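You operate a simulated robot arm through the tools that you are given. There is no shell and no other tool. Be economical: measure what you need, move in short steps, check, and stop when the job is done.

The job below is to be done with a simulated robot arm. You get a single attempt, and the scene is never put back.

TASK
One jar is nearly empty: stand its card in the green tray's slot.
Fine: cards are in the bin-side drawer; shut it again; that jar goes in the tray.

It is judged by the outcome, as a careful person would: the job done as asked, and still so three seconds after it is handed in. It fails if anything else is knocked over, pushed out of place, dropped, spilled or broken.

THE ROBOT
A 6-joint arm with a two-finger parallel gripper, fixed in place. Base frame: the origin is at the foot of the arm, x ahead of it, y to its left, z up. Lengths are in m, angles in rad, forces in N, time in s.
With the tool pointing down near the work surface it reaches from about 0.36 to 0.76 m from the base axis. Its first joint turns from -1.152 to 1.152 rad. Payload 2.45 kg.
The TCP is the grasp point between the finger pads, 0.024 m short of the fingertips. In the tool frame z runs along the fingers and y along their closing line. The gripper opens to 0.068 m. The fingers are 0.017 m wide and 0.01 m thick; the gripper's body (0.04 by 0.07 m) begins 0.041 m behind the TCP.
Orientation is that of the tool frame in the base frame, as a unit quaternion [x, y, z, w]. With the fingers straight down and closing along the base's y, the tool's x points along the base's -x, its y along +y and its z along -z.

THE INTERFACE
- The arm moves only by the tool arm_command. Its argument "increments" is one flat list of numbers, 7 for each row, row after row: the shift along the tool's x, y, z in units of 50 mm (1.0 is 50 mm), then the turn, a rotation vector about the tool's x, y, z in units of 6 degrees (1.0 is 6 degrees), then the closure, from 0 (fully open) to 1 (shut). In form: [x, y, z, ax, ay, az, fingers, x, y, z, ax, ay, az, fingers, ...]. A call has 1 to 20 rows; each row shifts and turns the commanded pose from where the row before left it, along the tool's axes as they then stand. A call with a number of a shift or a turn outside -1 to 1 is refused whole. Rows are played at 5 a second. More than 0.05 m and 0.15 rad between two rows, or a gripper value outside its range, and nothing of the call is played. A pose out of reach is approached as far as the arm can. The call stops where the force on the tool passes 90 N (or 10 N more than at its start, if that is more) or the arm is blocked; 0.2 s more then pass. Each finger travels about 0.108 m/s and halts on what it meets, pressing with about 43 N; the grip force reading is that of the motor and also rises with nothing between the fingers. The clock runs only during rows and for 0.2 s after the last one: add rows that do not move to give the fingers time. The reply holds the time, the measured pose of the TCP, the force on the tool along the base axes, the opening and the grip force, in the units named above and with some noise, with the torque about the TCP (base axes, N m) and any sound that the robot's microphone picked up.
- Cameras (640 x 400 px; columns grow to the right, rows downward): "scene" is fixed at [0.1762, 0.4151, 1.4784]; the picture's right is [-0.70, -0.71, 0.00], its down [-0.31, 0.31, -0.90] and it looks along [0.64, -0.63, -0.44] (base axes); focal length 273 px, centre (320, 200). "wrist" rides on the gripper at [0.084, 0.011, -0.075] in the tool frame; the picture's right is [-0.13, 0.99, 0.00], its down [-0.60, -0.08, -0.79] and it looks along [-0.79, -0.10, 0.61] (tool axes); focal length 251 px, centre (320, 200). There is no depth. A picture from a camera that has moved, and an enlarged one, comes with that camera's place and axes in the base frame and with its lens.
- camera(camera): a new picture of that camera. It takes no simulated time.
- close_up(camera, box): a new picture of the part [left, top, right, bottom] of that camera's present view, enlarged. It takes no simulated time.
- finish_job(): hands the job in; it is judged then, once.

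Work in short steps. Places have to be worked out from the pictures, the camera data and where the tool is seen: move nearer, look again, correct. Check each grasp and each placing, and mend what went wrong. You have 120 turns and 84 pictures in all, those below and enlarged ones among them. Open the gripper and draw the arm clear of the work before you hand the job in, unless the task says otherwise; then end with one line.

The tools are called after "Emit:" as name(argument=value, ...) on one line, values as JSON. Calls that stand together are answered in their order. arm_command: Moves the arm, as the interface text tells. Its arguments: {"type":"object","properties":{"increments":{"type":"array","items":{"type":"number"}}},"required":["increments"]} The other tools are called the same way: camera (camera) takes a picture; close_up (camera, box) takes an enlarged picture of a part of a camera's view; finish_job () hands the job in.

At the start:

```text
clock: 0.0
eef_pos: [0.4534, -0.142, 1.365]
ee_rot: [0.001, 1.0, 0.0, 0.001]
contact_force: [-0.5, 0.8, 0.0]
torque: [-0.02, 0.03, 0.02]
width: 0.0681
finger_force: 0.0
```

scene: 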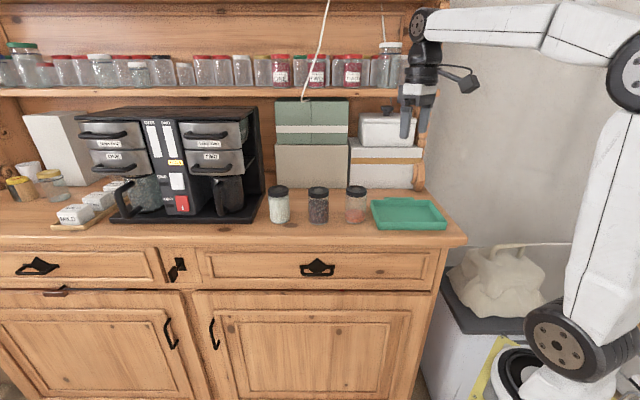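
wrist: 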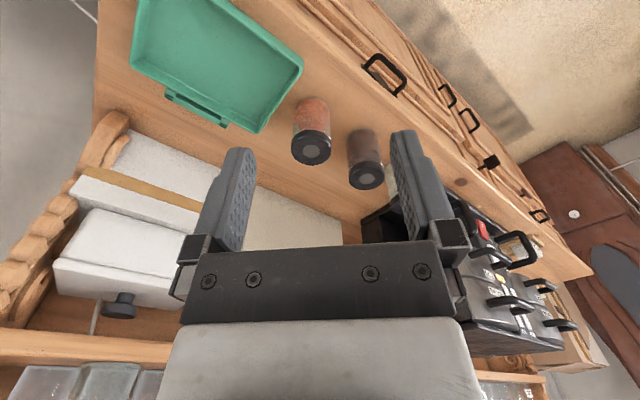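

I'll look closely at the jars, tray and drawer first.

Emit:
close_up(camera="scene", box=[250, 170, 460, 300])

Emit:
close_up(camera="scene", box=[0, 110, 250, 300])

Emit:
close_up(camera="wrist", box=[120, 0, 420, 200])

```text
3.05 times, centred on (355, 235) of scene
camera zoom: at [0.1762, 0.4151, 1.4784], right [-0.7, -0.71, 0.0], down [-0.31, 0.31, -0.9], along [0.64, -0.63, -0.44], focal length 831 px, centre (213, 93)
```

zoom: 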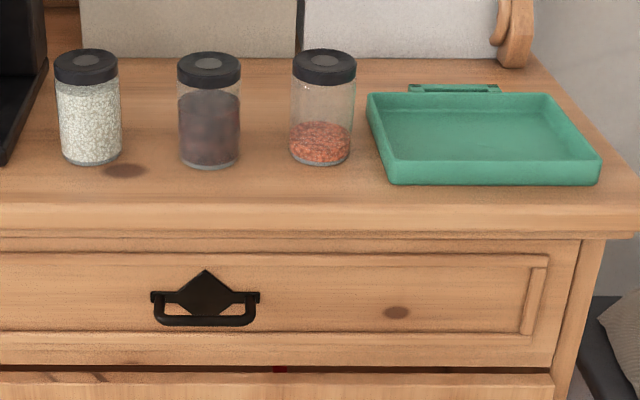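

```text
2.11 times, centred on (125, 205) of scene
camera zoom: at [0.1762, 0.4151, 1.4784], right [-0.7, -0.71, 0.0], down [-0.31, 0.31, -0.9], along [0.64, -0.63, -0.44], focal length 574 px, centre (730, 190)
```

zoom: 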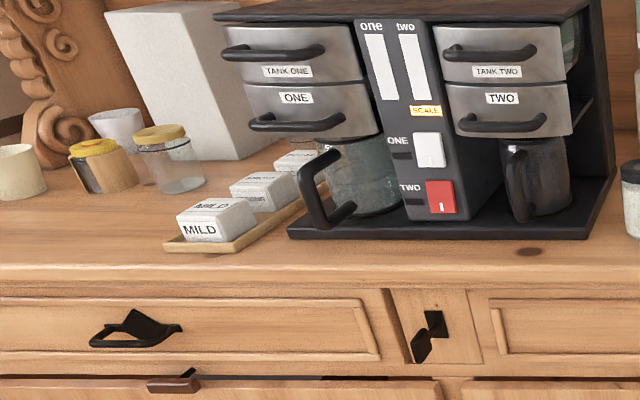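

```text
2.00 times, centred on (270, 100) of wrist
camera zoom: at [0.3694, -0.1297, 1.4414], right [0.13, 0.99, 0.0], down [0.6, -0.08, 0.79], along [0.79, -0.1, -0.61], focal length 503 px, centre (420, 400)
```

zoom: 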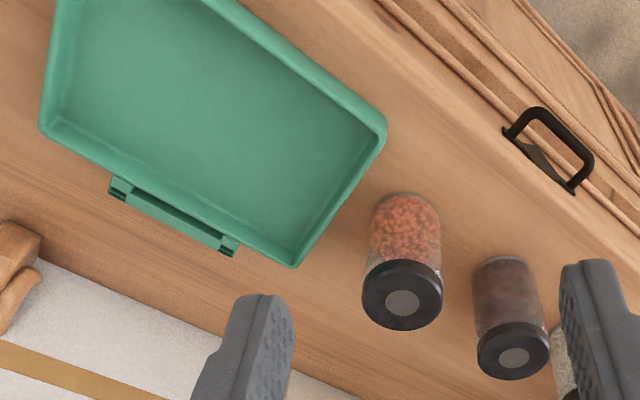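

The right-hand jar (red contents) is the emptiest. I'll check what the bin is, the handle details and the tray slot.

Emit:
close_up(camera="scene", box=[410, 220, 640, 400])

Emit:
close_up(camera="scene", box=[270, 235, 370, 300])

Emit:
close_up(camera="wrist", box=[340, 30, 640, 230])

Emit:
close_up(camera="scene", box=[335, 170, 455, 245])

```text
2.22 times, centred on (525, 310) of scene
camera zoom: at [0.1762, 0.4151, 1.4784], right [-0.7, -0.71, 0.0], down [-0.31, 0.31, -0.9], along [0.64, -0.63, -0.44], focal length 606 px, centre (-136, -44)
```

zoom: 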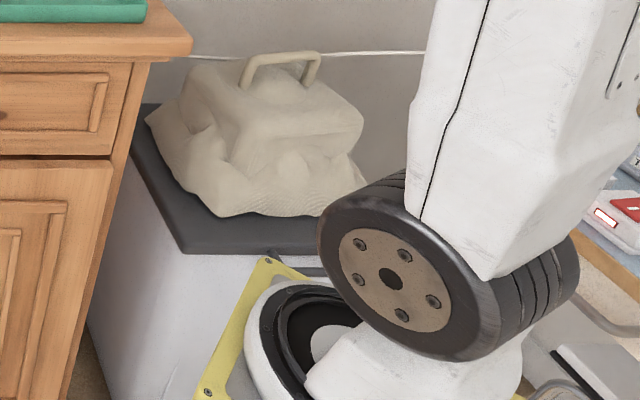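

```text
6.15 times, centred on (320, 268) of scene
camera zoom: at [0.1762, 0.4151, 1.4784], right [-0.7, -0.71, 0.0], down [-0.31, 0.31, -0.9], along [0.64, -0.63, -0.44], focal length 1677 px, centre (320, -215)
```

zoom: 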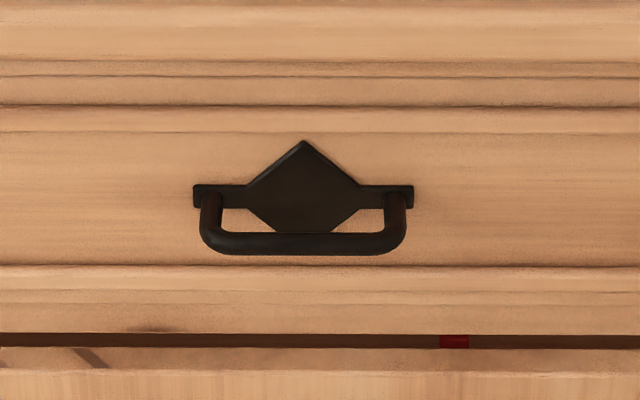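

```text
2.00 times, centred on (490, 130) of wrist
camera zoom: at [0.3694, -0.1297, 1.4414], right [0.13, 0.99, 0.0], down [0.6, -0.08, 0.79], along [0.79, -0.1, -0.61], focal length 503 px, centre (-20, 340)
```

zoom: 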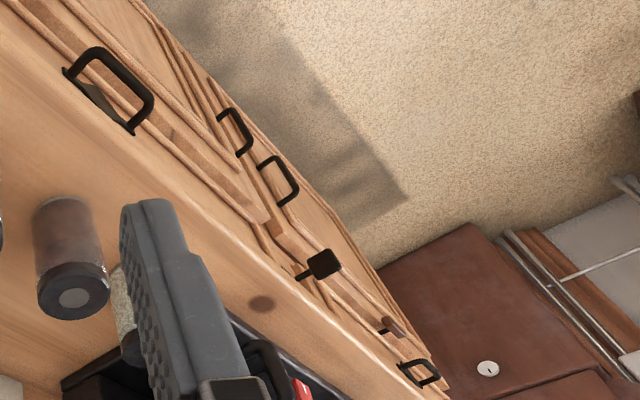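

```text
5.33 times, centred on (395, 208) of scene
camera zoom: at [0.1762, 0.4151, 1.4784], right [-0.7, -0.71, 0.0], down [-0.31, 0.31, -0.9], along [0.64, -0.63, -0.44], focal length 1454 px, centre (-80, 160)
```

zoom: 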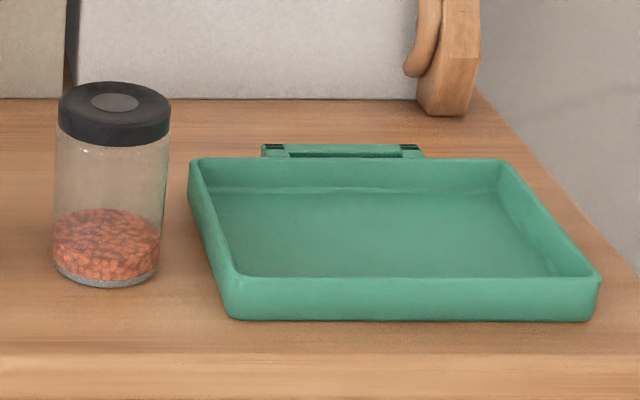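

Estimates: red jar lid at about (0.624,-0.177,1.153), counter z≈1.045, drawer bar at about (0.623,-0.013,0.93) projecting ~0.038 from its plate, cabinet yawed 45°. I move in front of the drawer, high up, and turn the tool so it closes along the pull direction.

Emit:
arm_command(increments=[-0.628, 0.568, 0.46, 0, 0, 0, 0, -0.628, 0.568, 0.46, 0, 0, 0, 0, -0.628, 0.568, 0.46, 0, 0, 0, 0, -0.628, 0.568, 0.46, 0, 0, 0, 0, -0.628, 0.568, 0.46, 0, 0, 0, 0, 0, 0, 0, 0, 0, -1, 0, 0, 0, 0, 0, 0, -1, 0, 0, 0, 0, 0, 0, -1, 0, 0, 0, 0, 0, 0, -1, 0, 0, 0, 0, 0, 0, -1, 0, 0, 0, 0, 0, 0, -1, 0, 0, 0, 0, 0, 0, -1, 0, 0, 0, 0, 0, 0, -0.5, 0, 0, 0, 0, 0, 0, 0, 0])

Emit:
camera(camera="wrist")

Emit:
camera(camera="scene")

```text
clock: 3.0
eef_pos: [0.6103, 0.0005, 1.2507]
ee_rot: [-0.382, 0.924, 0.0, 0.001]
contact_force: [0.1, 0.6, 0.5]
torque: [-0.04, -0.01, 0.01]
width: 0.0682
finger_force: 0.0
```

```text
74 pictures are left
camera wrist: at [0.5438, -0.0506, 1.3262], right [-0.61, 0.79, 0.0], down [0.48, 0.37, 0.79], along [0.63, 0.48, -0.61], focal length 251 px, centre (320, 200)
```

wrist: 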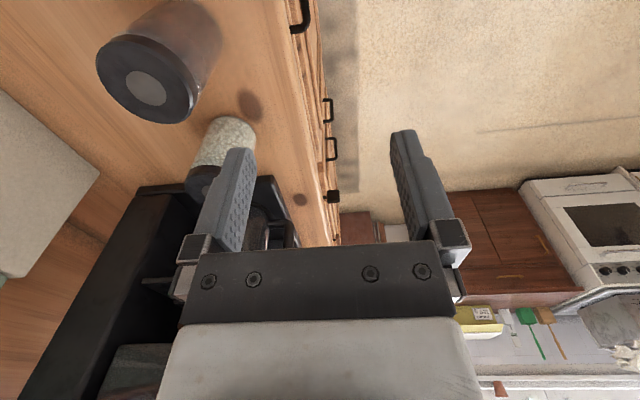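

```text
73 pictures are left
```

scene: 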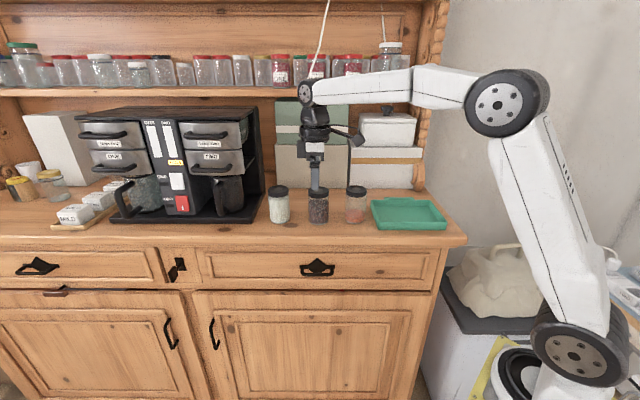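

Alignment is as predicted. I shift slightly outward and lower to just above the handle for a closer look.

Emit:
arm_command(increments=[0, 0.08, 0.95, 0, 0, 0, 0, 0, 0, 0.95, 0, 0, 0, 0, 0, 0, 0.95, 0, 0, 0, 0, 0, 0, 0.95, 0, 0, 0, 0, 0, 0, 0.6, 0, 0, 0, 0, 0, 0, 0, 0, 0, 0, 0])

Emit:
camera(camera="wrist")

Emit:
close_up(camera="scene", box=[260, 180, 380, 290])

```text
clock: 4.1
eef_pos: [0.6123, 0.0002, 1.0732]
ee_rot: [-0.38, 0.925, -0.01, 0.012]
contact_force: [-21.9, -0.1, 23.0]
torque: [-0.65, 0.05, -0.53]
width: 0.0566
finger_force: 0.0
stopped in row 5: the force on the tool passed its limit at 124 N (the readings are from after the stop); the commanded pose is now the measured one
```

```text
72 pictures are left
camera wrist: at [0.5422, -0.0488, 1.1465], right [-0.6, 0.8, -0.03], down [0.46, 0.37, 0.81], along [0.65, 0.47, -0.59], focal length 251 px, centre (320, 200)
```

wrist: 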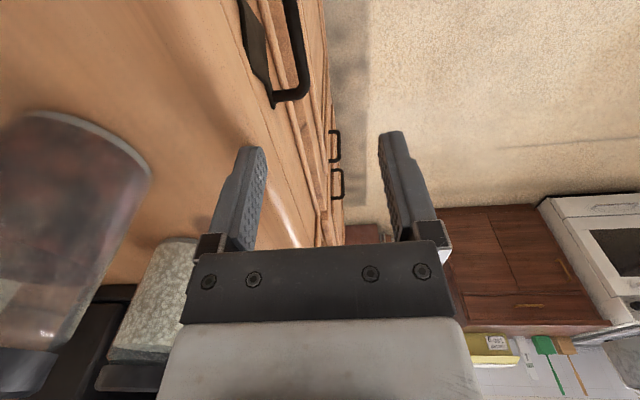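

```text
3.64 times, centred on (320, 235) of scene
camera zoom: at [0.175, 0.4151, 1.4786], right [-0.7, -0.71, 0.0], down [-0.31, 0.31, -0.9], along [0.64, -0.63, -0.44], focal length 991 px, centre (320, 73)
```

zoom: 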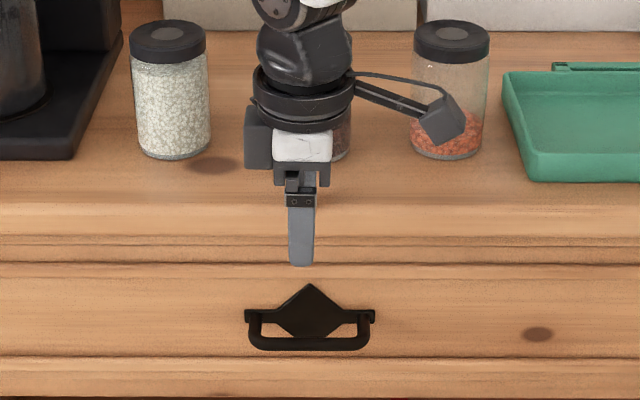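

The inner fingertip touched the counter's front edge, so the nosing sticks out further than I judged. I back up and out, restore orientation, and tilt the tool 45° so it reaches in under the nosing.

Emit:
arm_command(increments=[0, 0, -0.8, 0, 0, 0, 0, 0, 0, 0, -0.264, 0.139, -0.055, 0, 0, 0.9, 0, 0, 0, 0, 0.3, 0, 0, 0, 1, 0, 0, 0.56, 0, 0, 0, 1, 0, 0, 0.56, 0, 0, 0, 1, 0, 0, 0.56, 0, 0, 0, 1, 0, 0, 0.56, 0, 0, 0, 1, 0, 0, 0.56, 0, 0, 0, 1, 0, 0, 0.56, 0, 0, 0, 1, 0, 0, 0.56, 0, 0, 0, 0.5, 0, 0, 0.56, 0, 0, 0, 0, 0, 0, 0.56])

Emit:
camera(camera="scene")

Emit:
camera(camera="wrist")

```text
clock: 6.7
eef_pos: [0.5809, 0.0334, 1.1109]
ee_rot: [-0.353, 0.853, -0.354, 0.149]
contact_force: [0.4, -1.0, 0.1]
torque: [0.05, -0.01, -0.01]
width: 0.03
finger_force: 0.0
```

```text
70 pictures are left
```

scene: 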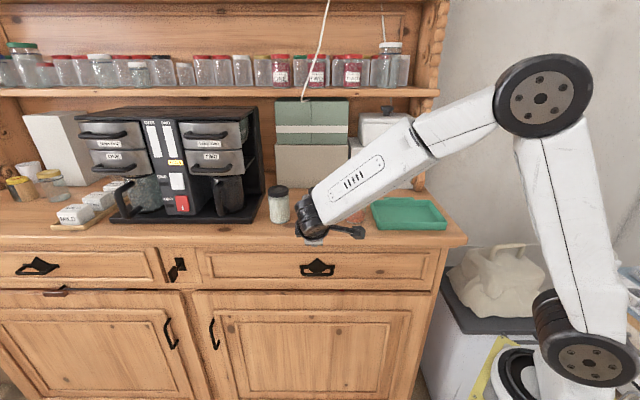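

```text
69 pictures are left
camera wrist: at [0.478, 0.018, 1.1559], right [-0.4, 0.59, -0.7], down [0.07, 0.78, 0.62], along [0.91, 0.2, -0.35], focal length 251 px, centre (320, 200)
```

wrist: 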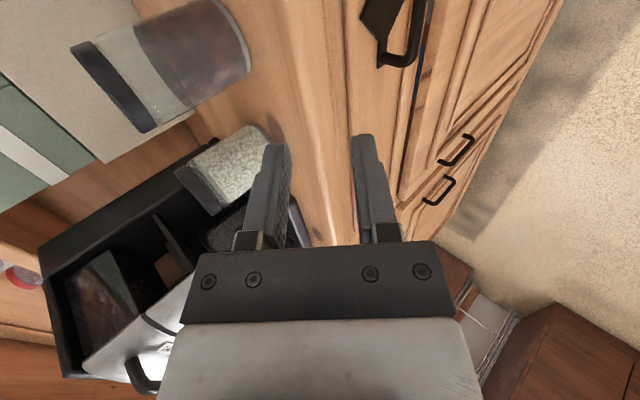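

Pose is right and clear. Lower straight down to handle approach position.

Emit:
arm_command(increments=[0, 0.551, 0.551, 0, 0, 0, 0.56, 0, 0.551, 0.551, 0, 0, 0, 0.56, 0, 0.551, 0.551, 0, 0, 0, 0.56, 0, 0, 0, 0, 0, 0, 0.56])

Emit:
camera(camera="wrist")

Emit:
close_up(camera="scene", box=[260, 200, 380, 300])

```text
clock: 7.7
eef_pos: [0.58, 0.0347, 0.9943]
ee_rot: [-0.354, 0.853, -0.353, 0.149]
contact_force: [0.3, -0.2, 0.6]
torque: [0.01, 0.0, -0.01]
width: 0.0296
finger_force: 0.1
```

```text
68 pictures are left
camera wrist: at [0.4775, 0.0189, 1.0388], right [-0.4, 0.59, -0.7], down [0.07, 0.78, 0.62], along [0.91, 0.2, -0.35], focal length 251 px, centre (320, 200)
```

wrist: 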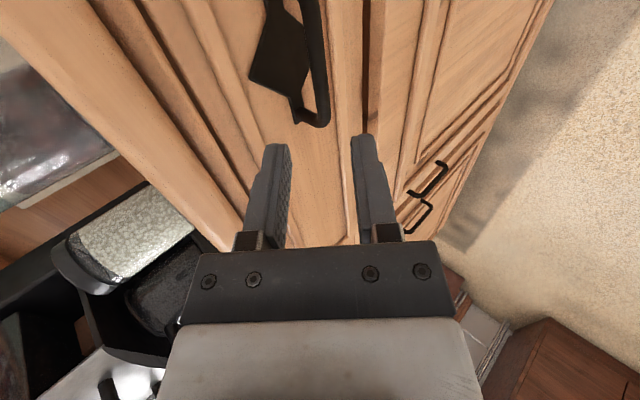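

```text
4.00 times, centred on (320, 250) of scene
camera zoom: at [0.1762, 0.4151, 1.4784], right [-0.7, -0.71, 0.0], down [-0.31, 0.31, -0.9], along [0.64, -0.63, -0.44], focal length 1090 px, centre (320, 0)
```

zoom: 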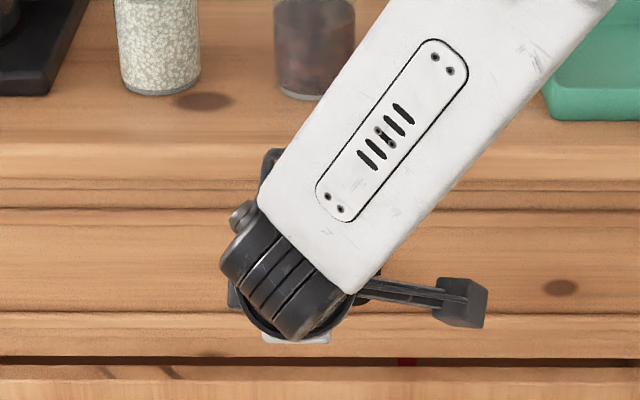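

I zoom the wrist view to pin down the bar relative to the fingers.

Emit:
close_up(camera="wrist", box=[220, 0, 420, 160])

```text
2.50 times, centred on (320, 80) of wrist
camera zoom: at [0.4775, 0.0189, 1.0388], right [-0.4, 0.59, -0.7], down [0.07, 0.78, 0.62], along [0.91, 0.2, -0.35], focal length 629 px, centre (320, 500)
```

zoom: 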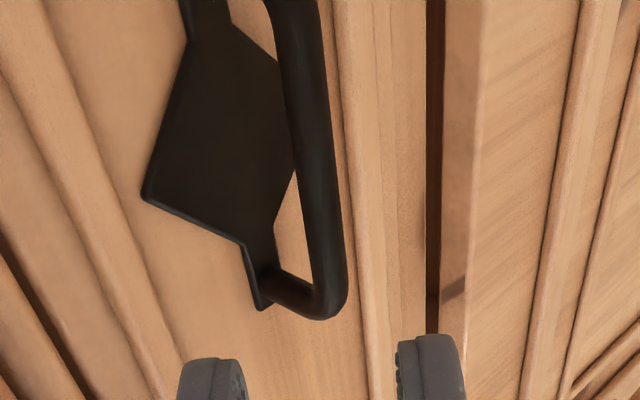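

The bar lies almost exactly on the finger axis, about 0.09 m ahead. I advance in two steps with the fingers partly open.

Emit:
arm_command(increments=[0, 0, 0.6, 0, 0, 0, 0.56, 0, 0, 0.5, 0, 0, 0, 0.56, 0, 0, 0, 0, 0, 0, 0.56])

Emit:
close_up(camera="wrist", box=[220, 0, 420, 250])

```text
clock: 8.5
eef_pos: [0.6085, 0.0056, 0.9555]
ee_rot: [-0.353, 0.854, -0.353, 0.149]
contact_force: [0.3, 0.3, 0.1]
torque: [-0.01, 0.0, 0.01]
width: 0.0296
finger_force: 0.0
```

```text
1.60 times, centred on (320, 125) of wrist
camera zoom: at [0.5058, -0.0092, 1.0002], right [-0.4, 0.59, -0.7], down [0.07, 0.78, 0.62], along [0.91, 0.2, -0.36], focal length 402 px, centre (320, 320)
```

zoom: 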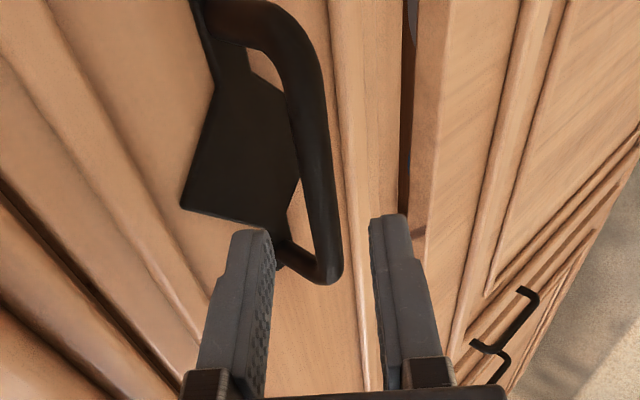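

Bar sits between the fingers; I shift 12 mm toward the bar's middle, advance the last 26 mm, then close.

Emit:
arm_command(increments=[0.25, 0, 0, 0, 0, 0, 0.56, 0, 0, 0.26, 0, 0, 0, 0.56, 0, 0, 0.26, 0, 0, 0, 0.56, 0, 0, 0, 0, 0, 0, 0.56])

Emit:
close_up(camera="wrist", box=[220, 0, 420, 250])

```text
clock: 9.5
eef_pos: [0.613, -0.0163, 0.9364]
ee_rot: [-0.354, 0.853, -0.353, 0.148]
contact_force: [0.4, 0.7, 0.5]
torque: [0.02, 0.03, 0.01]
width: 0.0299
finger_force: 0.0
```

```text
1.60 times, centred on (320, 125) of wrist
camera zoom: at [0.51, -0.0313, 0.9816], right [-0.4, 0.59, -0.7], down [0.07, 0.78, 0.62], along [0.91, 0.2, -0.35], focal length 402 px, centre (320, 320)
```

zoom: 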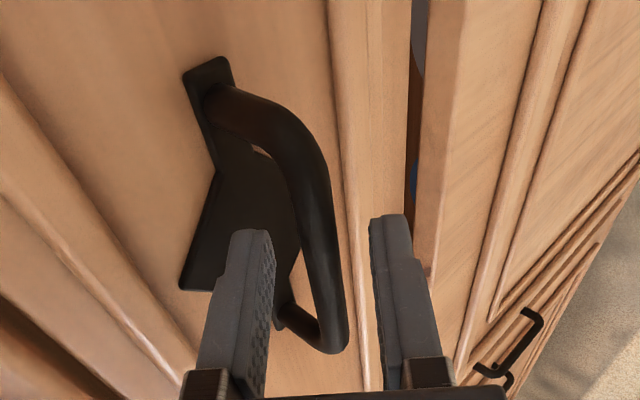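

No contact and the bar is between the pads. Close on it.

Emit:
arm_command(increments=[0, 0, 0, 0, 0, 0, 0.8, 0, 0, 0, 0, 0, 0, 0.95, 0, 0, 0, 0, 0, 0, 0.95, 0, 0, 0, 0, 0, 0, 0.95])

Emit:
close_up(camera="wrist", box=[220, 0, 420, 250])

```text
clock: 10.5
eef_pos: [0.6124, -0.0154, 0.9364]
ee_rot: [-0.354, 0.853, -0.353, 0.148]
contact_force: [-0.6, 1.7, -4.8]
torque: [0.1, -0.08, 0.25]
width: 0.0105
finger_force: 31.5
```

```text
1.60 times, centred on (320, 125) of wrist
camera zoom: at [0.5097, -0.0311, 0.9814], right [-0.4, 0.59, -0.7], down [0.07, 0.78, 0.62], along [0.91, 0.2, -0.36], focal length 402 px, centre (320, 320)
```

zoom: 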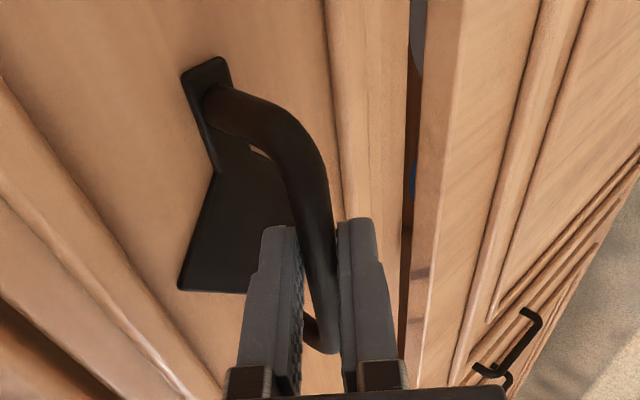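

Bar is gripped (10.5 mm). Pull outward along n by 30 mm, gently.

Emit:
arm_command(increments=[0, 0.14, -0.14, 0, 0, 0, 0.95, 0, 0.14, -0.14, 0, 0, 0, 0.95, 0, 0.14, -0.14, 0, 0, 0, 0.95])

Emit:
camera(camera="scene")

```text
clock: 11.3
eef_pos: [0.5913, 0.005, 0.9357]
ee_rot: [-0.353, 0.854, -0.353, 0.148]
contact_force: [3.5, 1.1, -6.5]
torque: [-0.38, 0.49, -0.54]
width: 0.0106
finger_force: 31.8
```

```text
62 pictures are left
```

scene: 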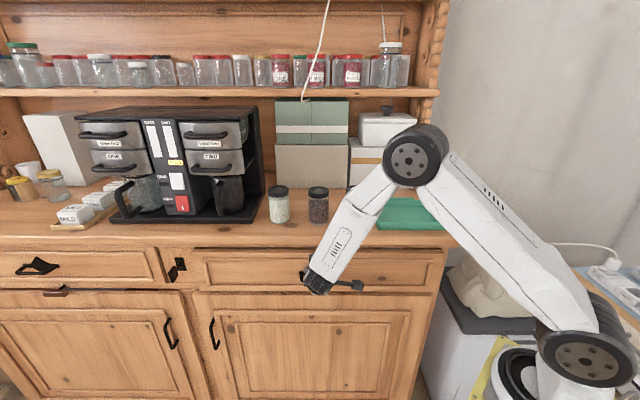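

The drawer is sliding with low force. Continue pulling 60 mm and check.

Emit:
arm_command(increments=[0, 0.17, -0.17, 0, 0, 0, 0.95, 0, 0.17, -0.17, 0, 0, 0, 0.95, 0, 0.17, -0.17, 0, 0, 0, 0.95, 0, 0.17, -0.17, 0, 0, 0, 0.95, 0, 0.17, -0.17, 0, 0, 0, 0.95])

Emit:
camera(camera="scene")

```text
clock: 12.5
eef_pos: [0.5491, 0.0469, 0.9365]
ee_rot: [-0.354, 0.853, -0.353, 0.148]
contact_force: [6.0, 3.4, -12.2]
torque: [-0.17, 0.3, -0.18]
width: 0.0107
finger_force: 32.0
```

```text
61 pictures are left
```

scene: 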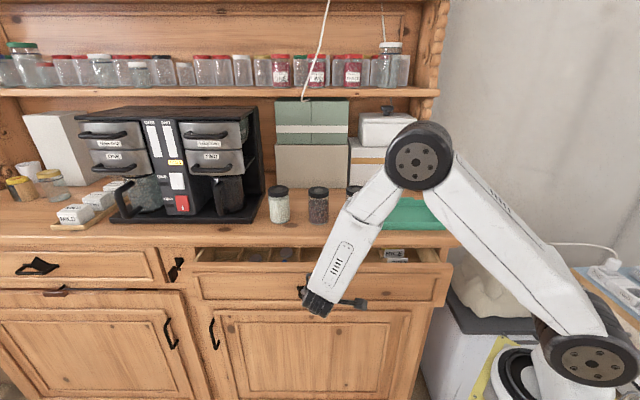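

Cards are visible inside. Close up.

Emit:
close_up(camera="scene", box=[185, 235, 455, 290])

Emit:
close_up(camera="scene", box=[370, 235, 450, 285])

```text
2.37 times, centred on (320, 262) of scene
camera zoom: at [0.1766, 0.4152, 1.4784], right [-0.7, -0.71, 0.0], down [-0.31, 0.31, -0.9], along [0.64, -0.63, -0.44], focal length 646 px, centre (320, 52)
```

zoom: 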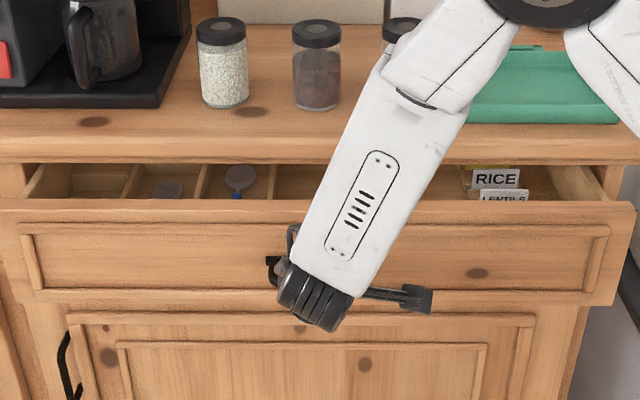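

```text
8.00 times, centred on (410, 260) of scene
camera zoom: at [0.1766, 0.4152, 1.4784], right [-0.7, -0.71, 0.0], down [-0.31, 0.31, -0.9], along [0.64, -0.63, -0.44], focal length 2180 px, centre (-400, -280)
```

zoom: 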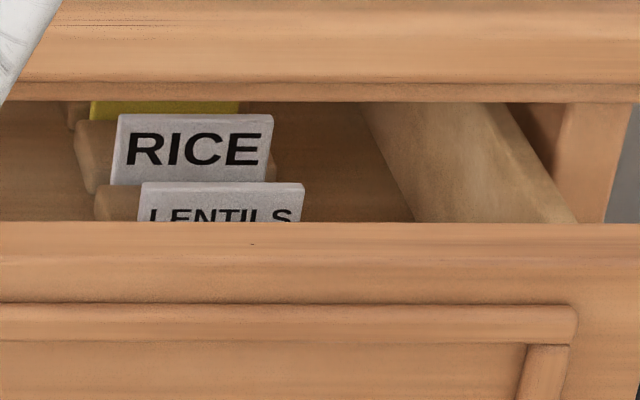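

Cards LENTILS, RICE and a yellow one stand in a rack. I pull another 60 mm for access.

Emit:
arm_command(increments=[0, 0.17, -0.17, 0, 0, 0, 0.95, 0, 0.17, -0.17, 0, 0, 0, 0.95, 0, 0.17, -0.17, 0, 0, 0, 0.95, 0, 0.17, -0.17, 0, 0, 0, 0.95, 0, 0.17, -0.17, 0, 0, 0, 0.95])

Emit:
close_up(camera="scene", box=[185, 185, 475, 366])

Emit:
close_up(camera="scene", box=[370, 230, 450, 280])

```text
clock: 13.7
eef_pos: [0.5063, 0.0908, 0.9375]
ee_rot: [-0.352, 0.854, -0.354, 0.147]
contact_force: [-5.9, -10.1, -7.5]
torque: [0.2, -0.13, 0.45]
width: 0.0108
finger_force: 31.2
```

```text
2.21 times, centred on (330, 276) of scene
camera zoom: at [0.1762, 0.4148, 1.4785], right [-0.7, -0.71, 0.0], down [-0.31, 0.31, -0.9], along [0.64, -0.63, -0.44], focal length 602 px, centre (298, 33)
```

zoom: 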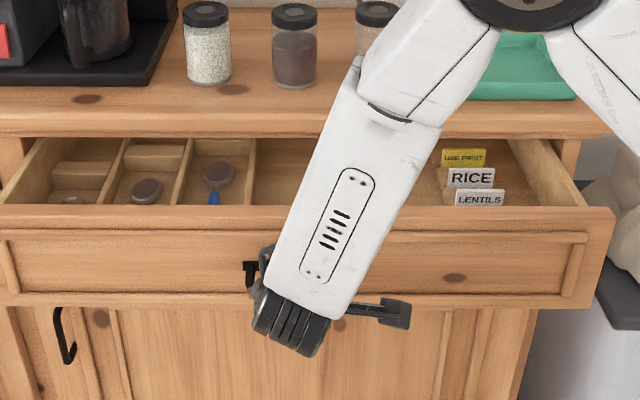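

```text
8.00 times, centred on (410, 255) of scene
camera zoom: at [0.1762, 0.4148, 1.4785], right [-0.7, -0.71, 0.0], down [-0.31, 0.31, -0.9], along [0.64, -0.63, -0.44], focal length 2180 px, centre (-400, -240)
```

zoom: 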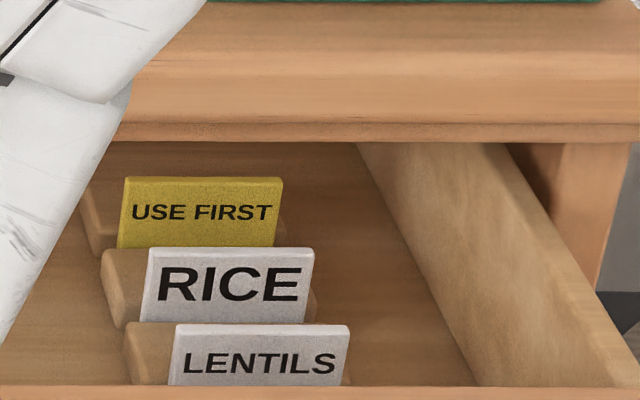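

The card needed is LENTILS (red lentils jar). Release the handle and back off.

Emit:
arm_command(increments=[0, 0, 0, 0, 0, 0, 0.6, 0, 0, 0, 0, 0, 0, 0.56, 0, 0, -0.4, 0, 0, 0, 0.56, 0, 0, -0.9, 0, 0, 0, 0.56, 0, -0.6, -0.6, 0, 0, 0, 0.56, 0, -0.65, -0.65, 0, 0, 0, 0.56, 0, -0.65, -0.65, 0, 0, 0, 0.56, 0, -0.65, -0.65, 0, 0, 0, 0.56, 0, 0, 0, 0, 0, 0, 0.56])

Emit:
camera(camera="scene")

Emit:
camera(camera="wrist")

```text
clock: 15.7
eef_pos: [0.4737, 0.1226, 1.1635]
ee_rot: [-0.354, 0.853, -0.353, 0.148]
contact_force: [1.2, 0.0, 0.0]
torque: [-0.01, 0.05, 0.04]
width: 0.03
finger_force: 0.1
```

```text
56 pictures are left
```

scene: 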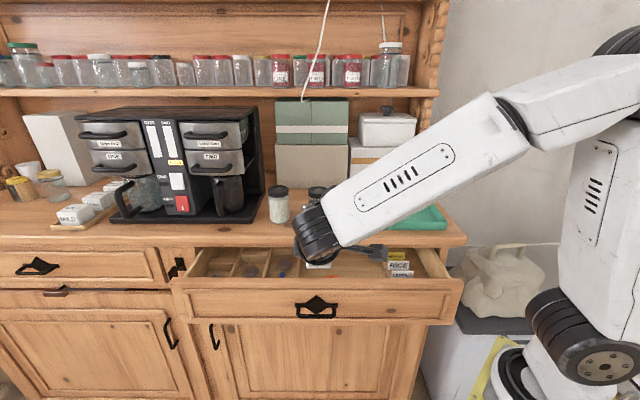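

```text
55 pictures are left
camera wrist: at [0.3712, 0.1079, 1.2083], right [-0.4, 0.59, -0.7], down [0.07, 0.78, 0.62], along [0.91, 0.2, -0.36], focal length 251 px, centre (320, 200)
```

wrist: 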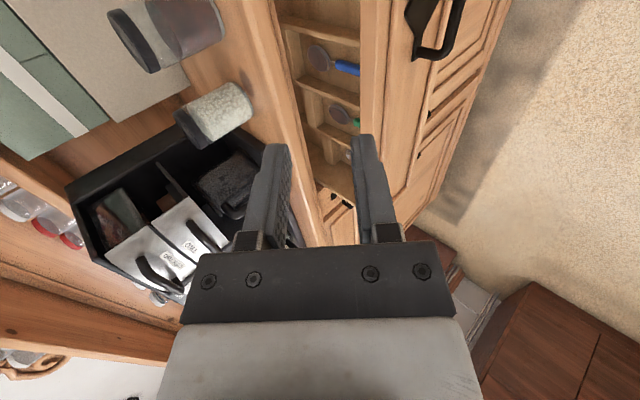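

I untilt the tool and move it above the cards to measure them with the wrist camera.

Emit:
arm_command(increments=[0, 0, 0, -1, 0, 0, 0.3, 0, 0, 0, -1, 0, 0, 0.3, 0, 0, 0, -1, 0, 0, 0.3, 0, 0, 0, -1, 0, 0, 0.3, 0, 0, 0, -1, 0, 0, 0.3, 0, 0, 0, -1, 0, 0, 0.3, 0, 0, 0, -1, 0, 0, 0.3, 0, 0, 0, -0.5, 0, 0, 0.3, 0.942, 0, 0, 0, 0, 0, 0.3, 0.942, 0, 0, 0, 0, 0, 0.3, 0.942, 0, 0, 0, 0, 0, 0.3, 0.942, 0, 0, 0, 0, 0, 0.3, 0.942, 0, 0, 0, 0, 0, 0.3, 0, -0.81, 0, 0, 0, 0, 0.3, 0, -0.81, 0, 0, 0, 0, 0.3, 0, -0.81, 0, 0, 0, 0, 0.3, 0, -0.81, 0, 0, 0, 0, 0.3, 0, 0, 0, 0, 0, 0, 0.3])

Emit:
camera(camera="wrist")

Emit:
camera(camera="scene")

```text
clock: 19.5
eef_pos: [0.4601, -0.1642, 1.1478]
ee_rot: [-0.383, 0.924, 0.001, 0.001]
contact_force: [-0.3, 0.4, 1.1]
torque: [0.02, -0.02, 0.02]
width: 0.0478
finger_force: 0.0
out of reach, approached as far as the arm can: row 12, 13
```

```text
54 pictures are left
camera wrist: at [0.3933, -0.2142, 1.2212], right [-0.61, 0.79, 0.0], down [0.48, 0.37, 0.8], along [0.63, 0.49, -0.61], focal length 251 px, centre (320, 200)
```

wrist: 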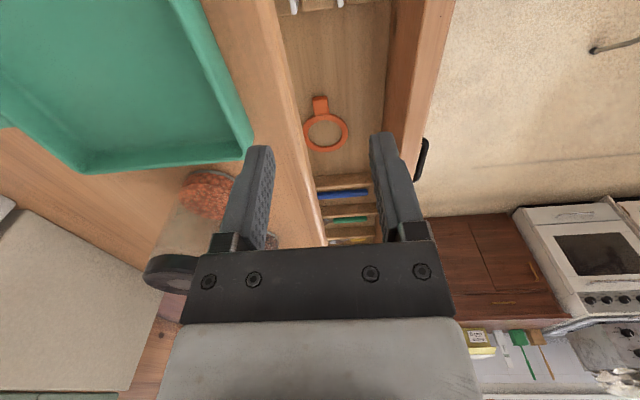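

```text
53 pictures are left
```

scene: 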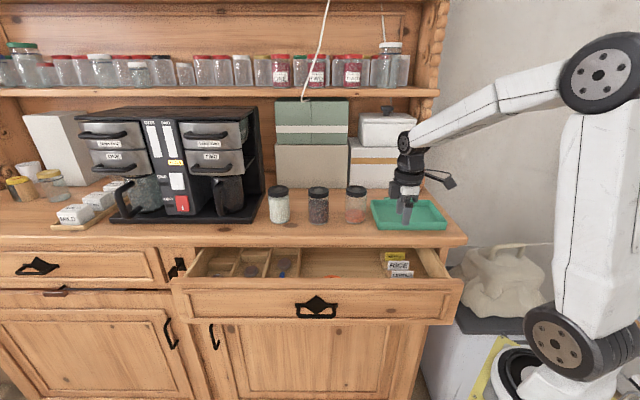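

Cards appear only at the top edge of the wrist view; I shift 70 mm further along u to see them.

Emit:
arm_command(increments=[0.7, 0, 0, 0, 0, 0, 0.3, 0.7, 0, 0, 0, 0, 0, 0.3, 0, 0, 0, 0, 0, 0, 0.3])

Emit:
camera(camera="wrist")

Emit:
close_up(camera="scene", box=[360, 230, 460, 292])

```text
clock: 20.3
eef_pos: [0.4096, -0.212, 1.1446]
ee_rot: [-0.384, 0.924, -0.001, 0.002]
contact_force: [-0.3, -0.1, -1.1]
torque: [0.01, 0.01, 0.0]
width: 0.0475
finger_force: 0.1
```

```text
52 pictures are left
camera wrist: at [0.3419, -0.2628, 1.2201], right [-0.61, 0.79, 0.0], down [0.48, 0.37, 0.8], along [0.63, 0.49, -0.61], focal length 251 px, centre (320, 200)
```

wrist: 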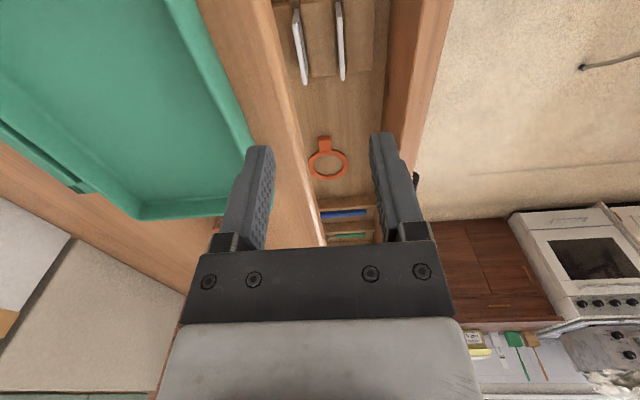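

```text
6.40 times, centred on (410, 261) of scene
camera zoom: at [0.1762, 0.4151, 1.4784], right [-0.7, -0.71, 0.0], down [-0.31, 0.31, -0.9], along [0.64, -0.63, -0.44], focal length 1744 px, centre (-256, -190)
```

zoom: 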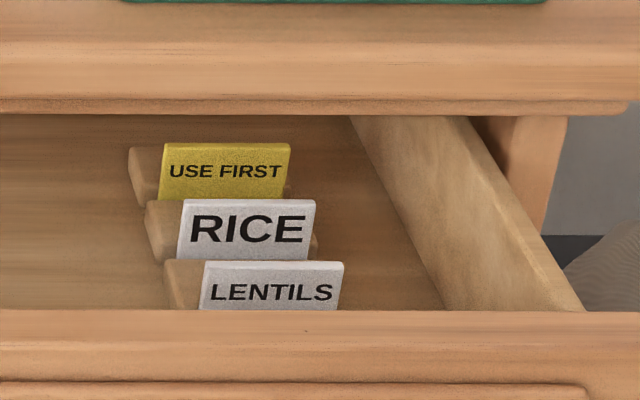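

Emit:
close_up(camera="wrist", box=[240, 0, 420, 112])

```text
3.56 times, centred on (330, 56) of wrist
camera zoom: at [0.3419, -0.2628, 1.2201], right [-0.61, 0.79, 0.0], down [0.48, 0.37, 0.8], along [0.63, 0.49, -0.61], focal length 894 px, centre (284, 712)
```

zoom: 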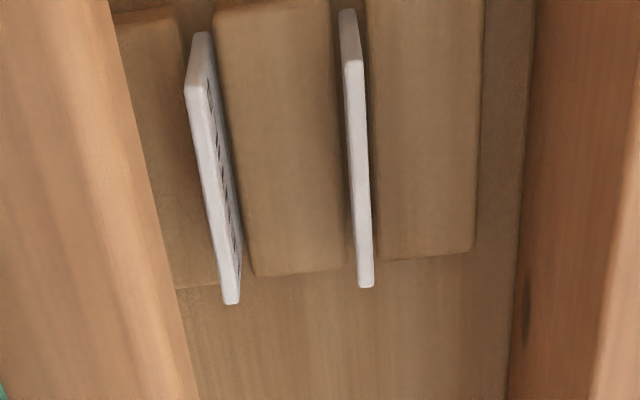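

Two white cards seen edge-on: LENTILS is the right one (n≈-0.42), about 45 mm outside the counter edge. The two views disagree a little, so I move lower beside it for a better measurement, keeping the fingers clear.

Emit:
arm_command(increments=[0, 0.89, 0, 0, 0, 0, 0.3, -0.3, 0, 0, 0, 0, 0, 0.3, 0, 0, 0.7, 0, 0, 0, 0.3, 0, 0, 0.7, 0, 0, 0, 0.3, 0, 0, 0.7, 0, 0, 0, 0.3, 0, 0, 0, 0, 0, 0, 0.3])

Emit:
camera(camera="wrist")

Emit:
close_up(camera="scene", box=[360, 220, 460, 282])

```text
clock: 21.7
eef_pos: [0.3865, -0.1701, 1.0418]
ee_rot: [-0.382, 0.924, 0.001, 0.002]
contact_force: [0.0, -0.4, 0.0]
torque: [0.01, 0.01, 0.01]
width: 0.0477
finger_force: 0.0
```

```text
49 pictures are left
camera wrist: at [0.3193, -0.2219, 1.1153], right [-0.61, 0.79, 0.0], down [0.48, 0.37, 0.8], along [0.63, 0.49, -0.61], focal length 251 px, centre (320, 200)
```

wrist: 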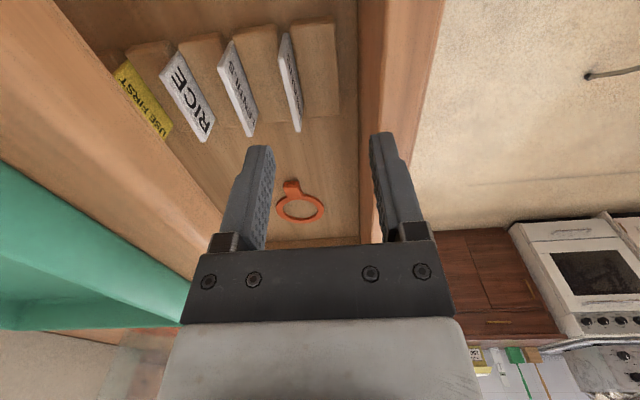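

```text
6.40 times, centred on (410, 251) of scene
camera zoom: at [0.1762, 0.4151, 1.4784], right [-0.7, -0.71, 0.0], down [-0.31, 0.31, -0.9], along [0.64, -0.63, -0.44], focal length 1744 px, centre (-256, -126)
```

zoom: 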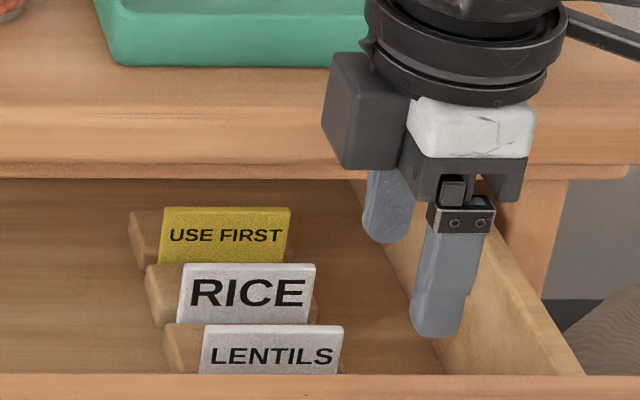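

There's a fourth card, nearest the front, hidden from the scene view. Read the labels.

Emit:
close_up(camera="wrist", box=[90, 10, 350, 172])

Emit:
close_up(camera="wrist", box=[205, 20, 325, 145])

```text
2.46 times, centred on (220, 91) of wrist
camera zoom: at [0.3193, -0.2219, 1.1153], right [-0.61, 0.79, 0.0], down [0.48, 0.37, 0.8], along [0.63, 0.49, -0.61], focal length 619 px, centre (566, 468)
```

zoom: 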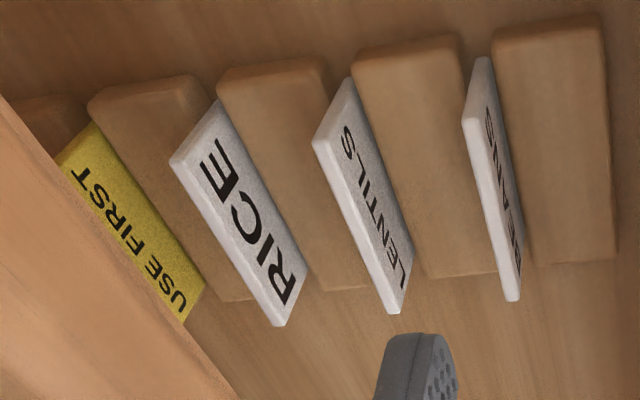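

```text
3.20 times, centred on (265, 82) of wrist
camera zoom: at [0.3193, -0.2219, 1.1153], right [-0.61, 0.79, 0.0], down [0.48, 0.37, 0.8], along [0.63, 0.49, -0.61], focal length 805 px, centre (496, 576)
```

zoom: 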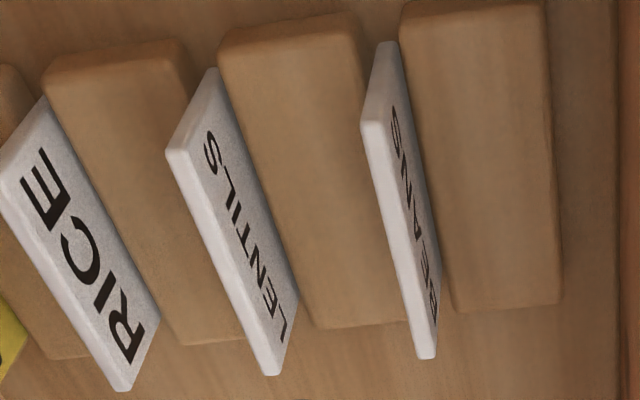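

Cards are USE FIRST, RICE, LENTILS, BEANS; LENTILS is at about u=-0.172, n=-0.461, top z=0.938 – right at the counter edge, so the drawer must come ~60 mm further out. I'll put closed fingers inside the drawer behind the front panel and push it outward.

Emit:
arm_command(increments=[-0.785, -0.08, 0, 0, 0, 0, 1, -0.785, -0.08, 0, 0, 0, 0, 1, -0.785, -0.08, 0, 0, 0, 0, 1, -0.785, -0.09, 0, 0, 0, 0, 1, 0, 0, 0.6, 0, 0, 0, 1, 0, 0, 0, 0, 0, 0, 1])

Emit:
camera(camera="wrist")

Emit:
close_up(camera="scene", box=[260, 130, 460, 300])

```text
clock: 23.1
eef_pos: [0.5109, -0.0729, 1.0102]
ee_rot: [-0.383, 0.924, 0.0, 0.002]
contact_force: [-0.7, -0.5, -0.7]
torque: [0.05, 0.0, 0.02]
width: 0.0002
finger_force: 23.5
```

```text
45 pictures are left
camera wrist: at [0.4437, -0.1241, 1.0855], right [-0.61, 0.79, 0.0], down [0.48, 0.37, 0.8], along [0.63, 0.49, -0.61], focal length 251 px, centre (320, 200)
```

wrist: 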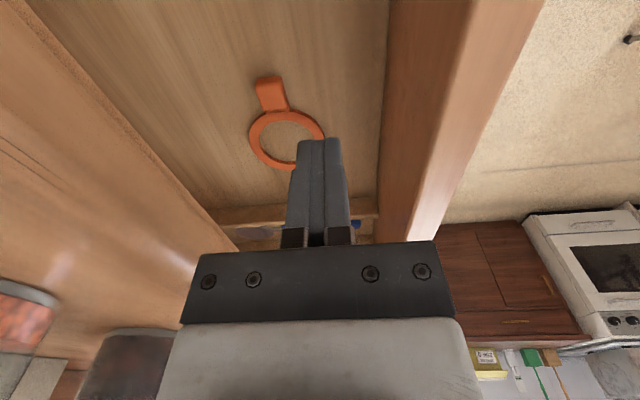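

```text
2.35 times, centred on (360, 215) of scene
camera zoom: at [0.1762, 0.4151, 1.4784], right [-0.7, -0.71, 0.0], down [-0.31, 0.31, -0.9], along [0.64, -0.63, -0.44], focal length 641 px, centre (226, 165)
```

zoom: 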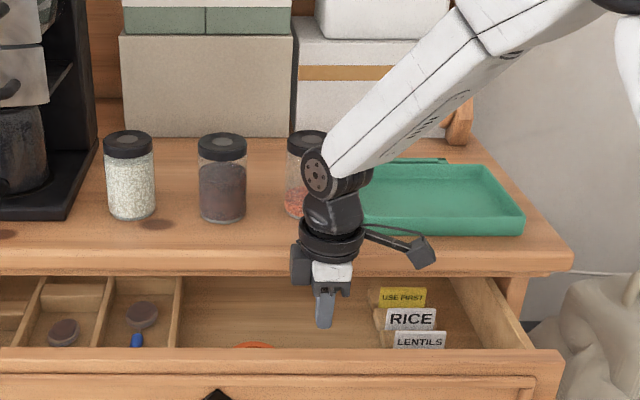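

Fingers are over empty drawer floor, behind the front panel. Descend 34 mm and push outward.

Emit:
arm_command(increments=[0, 0, 0.34, 0, 0, 0, 1, 0, 0, 0.34, 0, 0, 0, 1, 0, 0.23, 0, 0, 0, 0, 1, 0, 0.23, 0, 0, 0, 0, 1, 0, 0.23, 0, 0, 0, 0, 1, 0, 0.23, 0, 0, 0, 0, 1, 0, 0.23, 0, 0, 0, 0, 1, 0, 0.23, 0, 0, 0, 0, 1, 0, 0.23, 0, 0, 0, 0, 1, 0, 0.23, 0, 0, 0, 0, 1, 0, 0, 0, 0, 0, 0, 1])

Emit:
camera(camera="scene")

```text
clock: 25.5
eef_pos: [0.4445, -0.0075, 0.9755]
ee_rot: [-0.384, 0.923, 0.001, 0.001]
contact_force: [0.7, 0.1, 0.1]
torque: [-0.02, -0.01, 0.03]
width: 0.0001
finger_force: 23.1
```

```text
43 pictures are left
```

scene: 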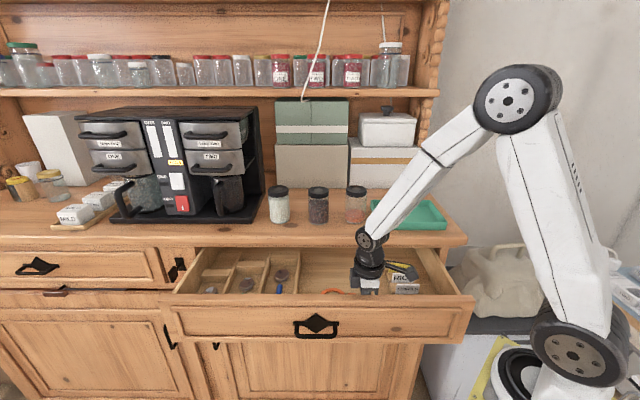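

Drawer is now open far enough. Rise and move above the LENTILS card to re-measure.

Emit:
arm_command(increments=[0, -0.2, -0.3, 0, 0, 0, 1, 0, 0, -0.9, 0, 0, 0, 1, 0.78, -0.25, -0.1, 0, 0, 0, 0.68, 0.78, -0.25, 0, 0, 0, 0, 0.68, 0.78, -0.3, 0, 0, 0, 0, 0.68, 0.78, -0.3, 0, 0, 0, 0, 0.68, 0, 0, 0, 0, 0, 0, 0.68])

Emit:
close_up(camera="wrist", box=[160, 0, 416, 160])

Emit:
close_up(camera="scene", box=[360, 230, 460, 300])

```text
clock: 27.1
eef_pos: [0.3828, -0.1635, 1.0397]
ee_rot: [-0.383, 0.924, 0.001, 0.001]
contact_force: [-0.6, 0.6, 0.6]
torque: [-0.03, 0.04, 0.02]
width: 0.0219
finger_force: 0.1
```

```text
2.50 times, centred on (288, 80) of wrist
camera zoom: at [0.315, -0.2139, 1.1148], right [-0.61, 0.79, 0.0], down [0.48, 0.37, 0.8], along [0.63, 0.49, -0.61], focal length 629 px, centre (400, 500)
```

zoom: 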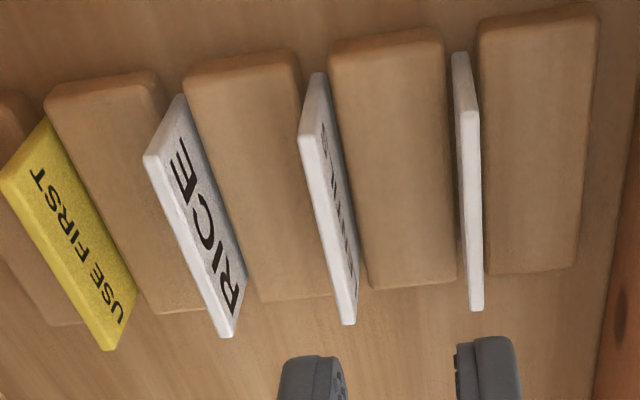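

```text
5.71 times, centred on (410, 265) of scene
camera zoom: at [0.1762, 0.4151, 1.4784], right [-0.7, -0.71, 0.0], down [-0.31, 0.31, -0.9], along [0.64, -0.63, -0.44], focal length 1558 px, centre (-194, -171)
```

zoom: 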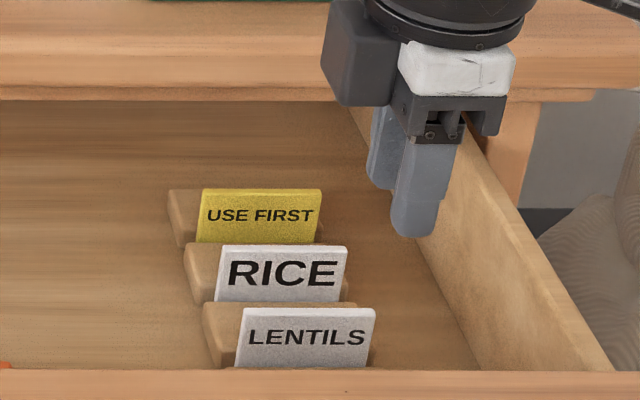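

LENTILS card centre: u≈-0.171, n≈-0.407, top z≈0.938; clearance to the counter is fine. Align and lower until the fingertips are just above the card.

Emit:
arm_command(increments=[-0.32, -0.42, 0, 0, 0, 0, 0.68, 0, 0, 0.7, 0, 0, 0, 0.68, 0, 0, 0.66, 0, 0, 0, 0.68, 0, 0, 0, 0, 0, 0, 0.68])

Emit:
close_up(camera="wrist", box=[192, 50, 448, 210])

Emit:
close_up(camera="scene", box=[360, 230, 460, 300])

```text
clock: 28.1
eef_pos: [0.4078, -0.1677, 0.9712]
ee_rot: [-0.382, 0.924, 0.0, 0.002]
contact_force: [0.5, 0.2, 0.4]
torque: [0.0, 0.03, -0.01]
width: 0.0219
finger_force: 0.1
```

```text
2.50 times, centred on (320, 130) of wrist
camera zoom: at [0.3408, -0.2187, 1.0458], right [-0.61, 0.79, 0.0], down [0.48, 0.37, 0.8], along [0.63, 0.49, -0.61], focal length 629 px, centre (320, 375)
```

zoom: 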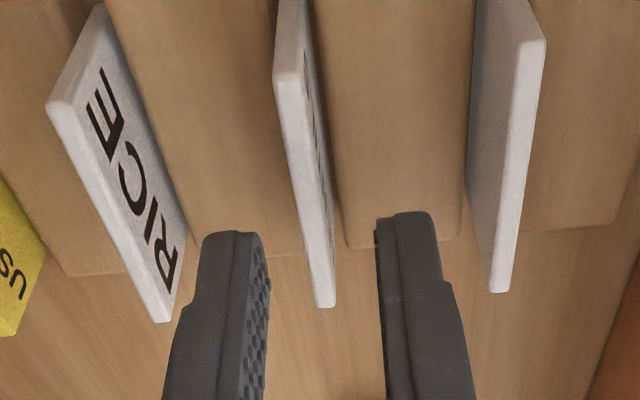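

```text
5.71 times, centred on (410, 265) of scene
camera zoom: at [0.1762, 0.4151, 1.4784], right [-0.7, -0.71, 0.0], down [-0.31, 0.31, -0.9], along [0.64, -0.63, -0.44], focal length 1558 px, centre (-194, -171)
```

zoom: 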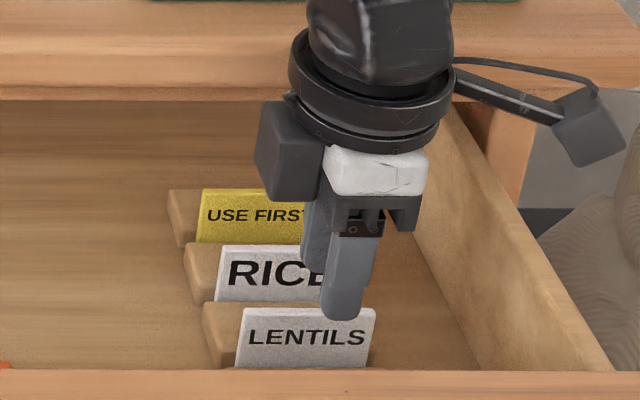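

Card is between the fingers; nudge 2 mm inward, descend 38 mm and close.

Emit:
arm_command(increments=[0, -0.04, 0.3, 0, 0, 0, 0.68, 0, 0, 0.46, 0, 0, 0, 0.68, 0, 0, 0, 0, 0, 0, 0.68, 0, 0, 0, 0, 0, 0, 0.85, 0, 0, 0, 0, 0, 0, 1, 0, 0, 0, 0, 0, 0, 1])

Emit:
close_up(camera="wrist", box=[192, 50, 448, 210])

```text
clock: 29.5
eef_pos: [0.4098, -0.1673, 0.9346]
ee_rot: [-0.383, 0.924, -0.001, 0.002]
contact_force: [1.2, -0.3, -0.3]
torque: [-0.06, 0.0, -0.03]
width: 0.0041
finger_force: 27.6
```

```text
2.50 times, centred on (320, 130) of wrist
camera zoom: at [0.342, -0.2186, 1.0086], right [-0.61, 0.79, 0.0], down [0.48, 0.37, 0.8], along [0.63, 0.49, -0.61], focal length 629 px, centre (320, 375)
```

zoom: 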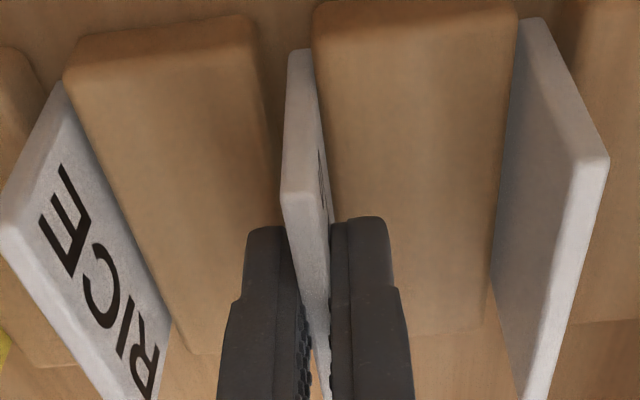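

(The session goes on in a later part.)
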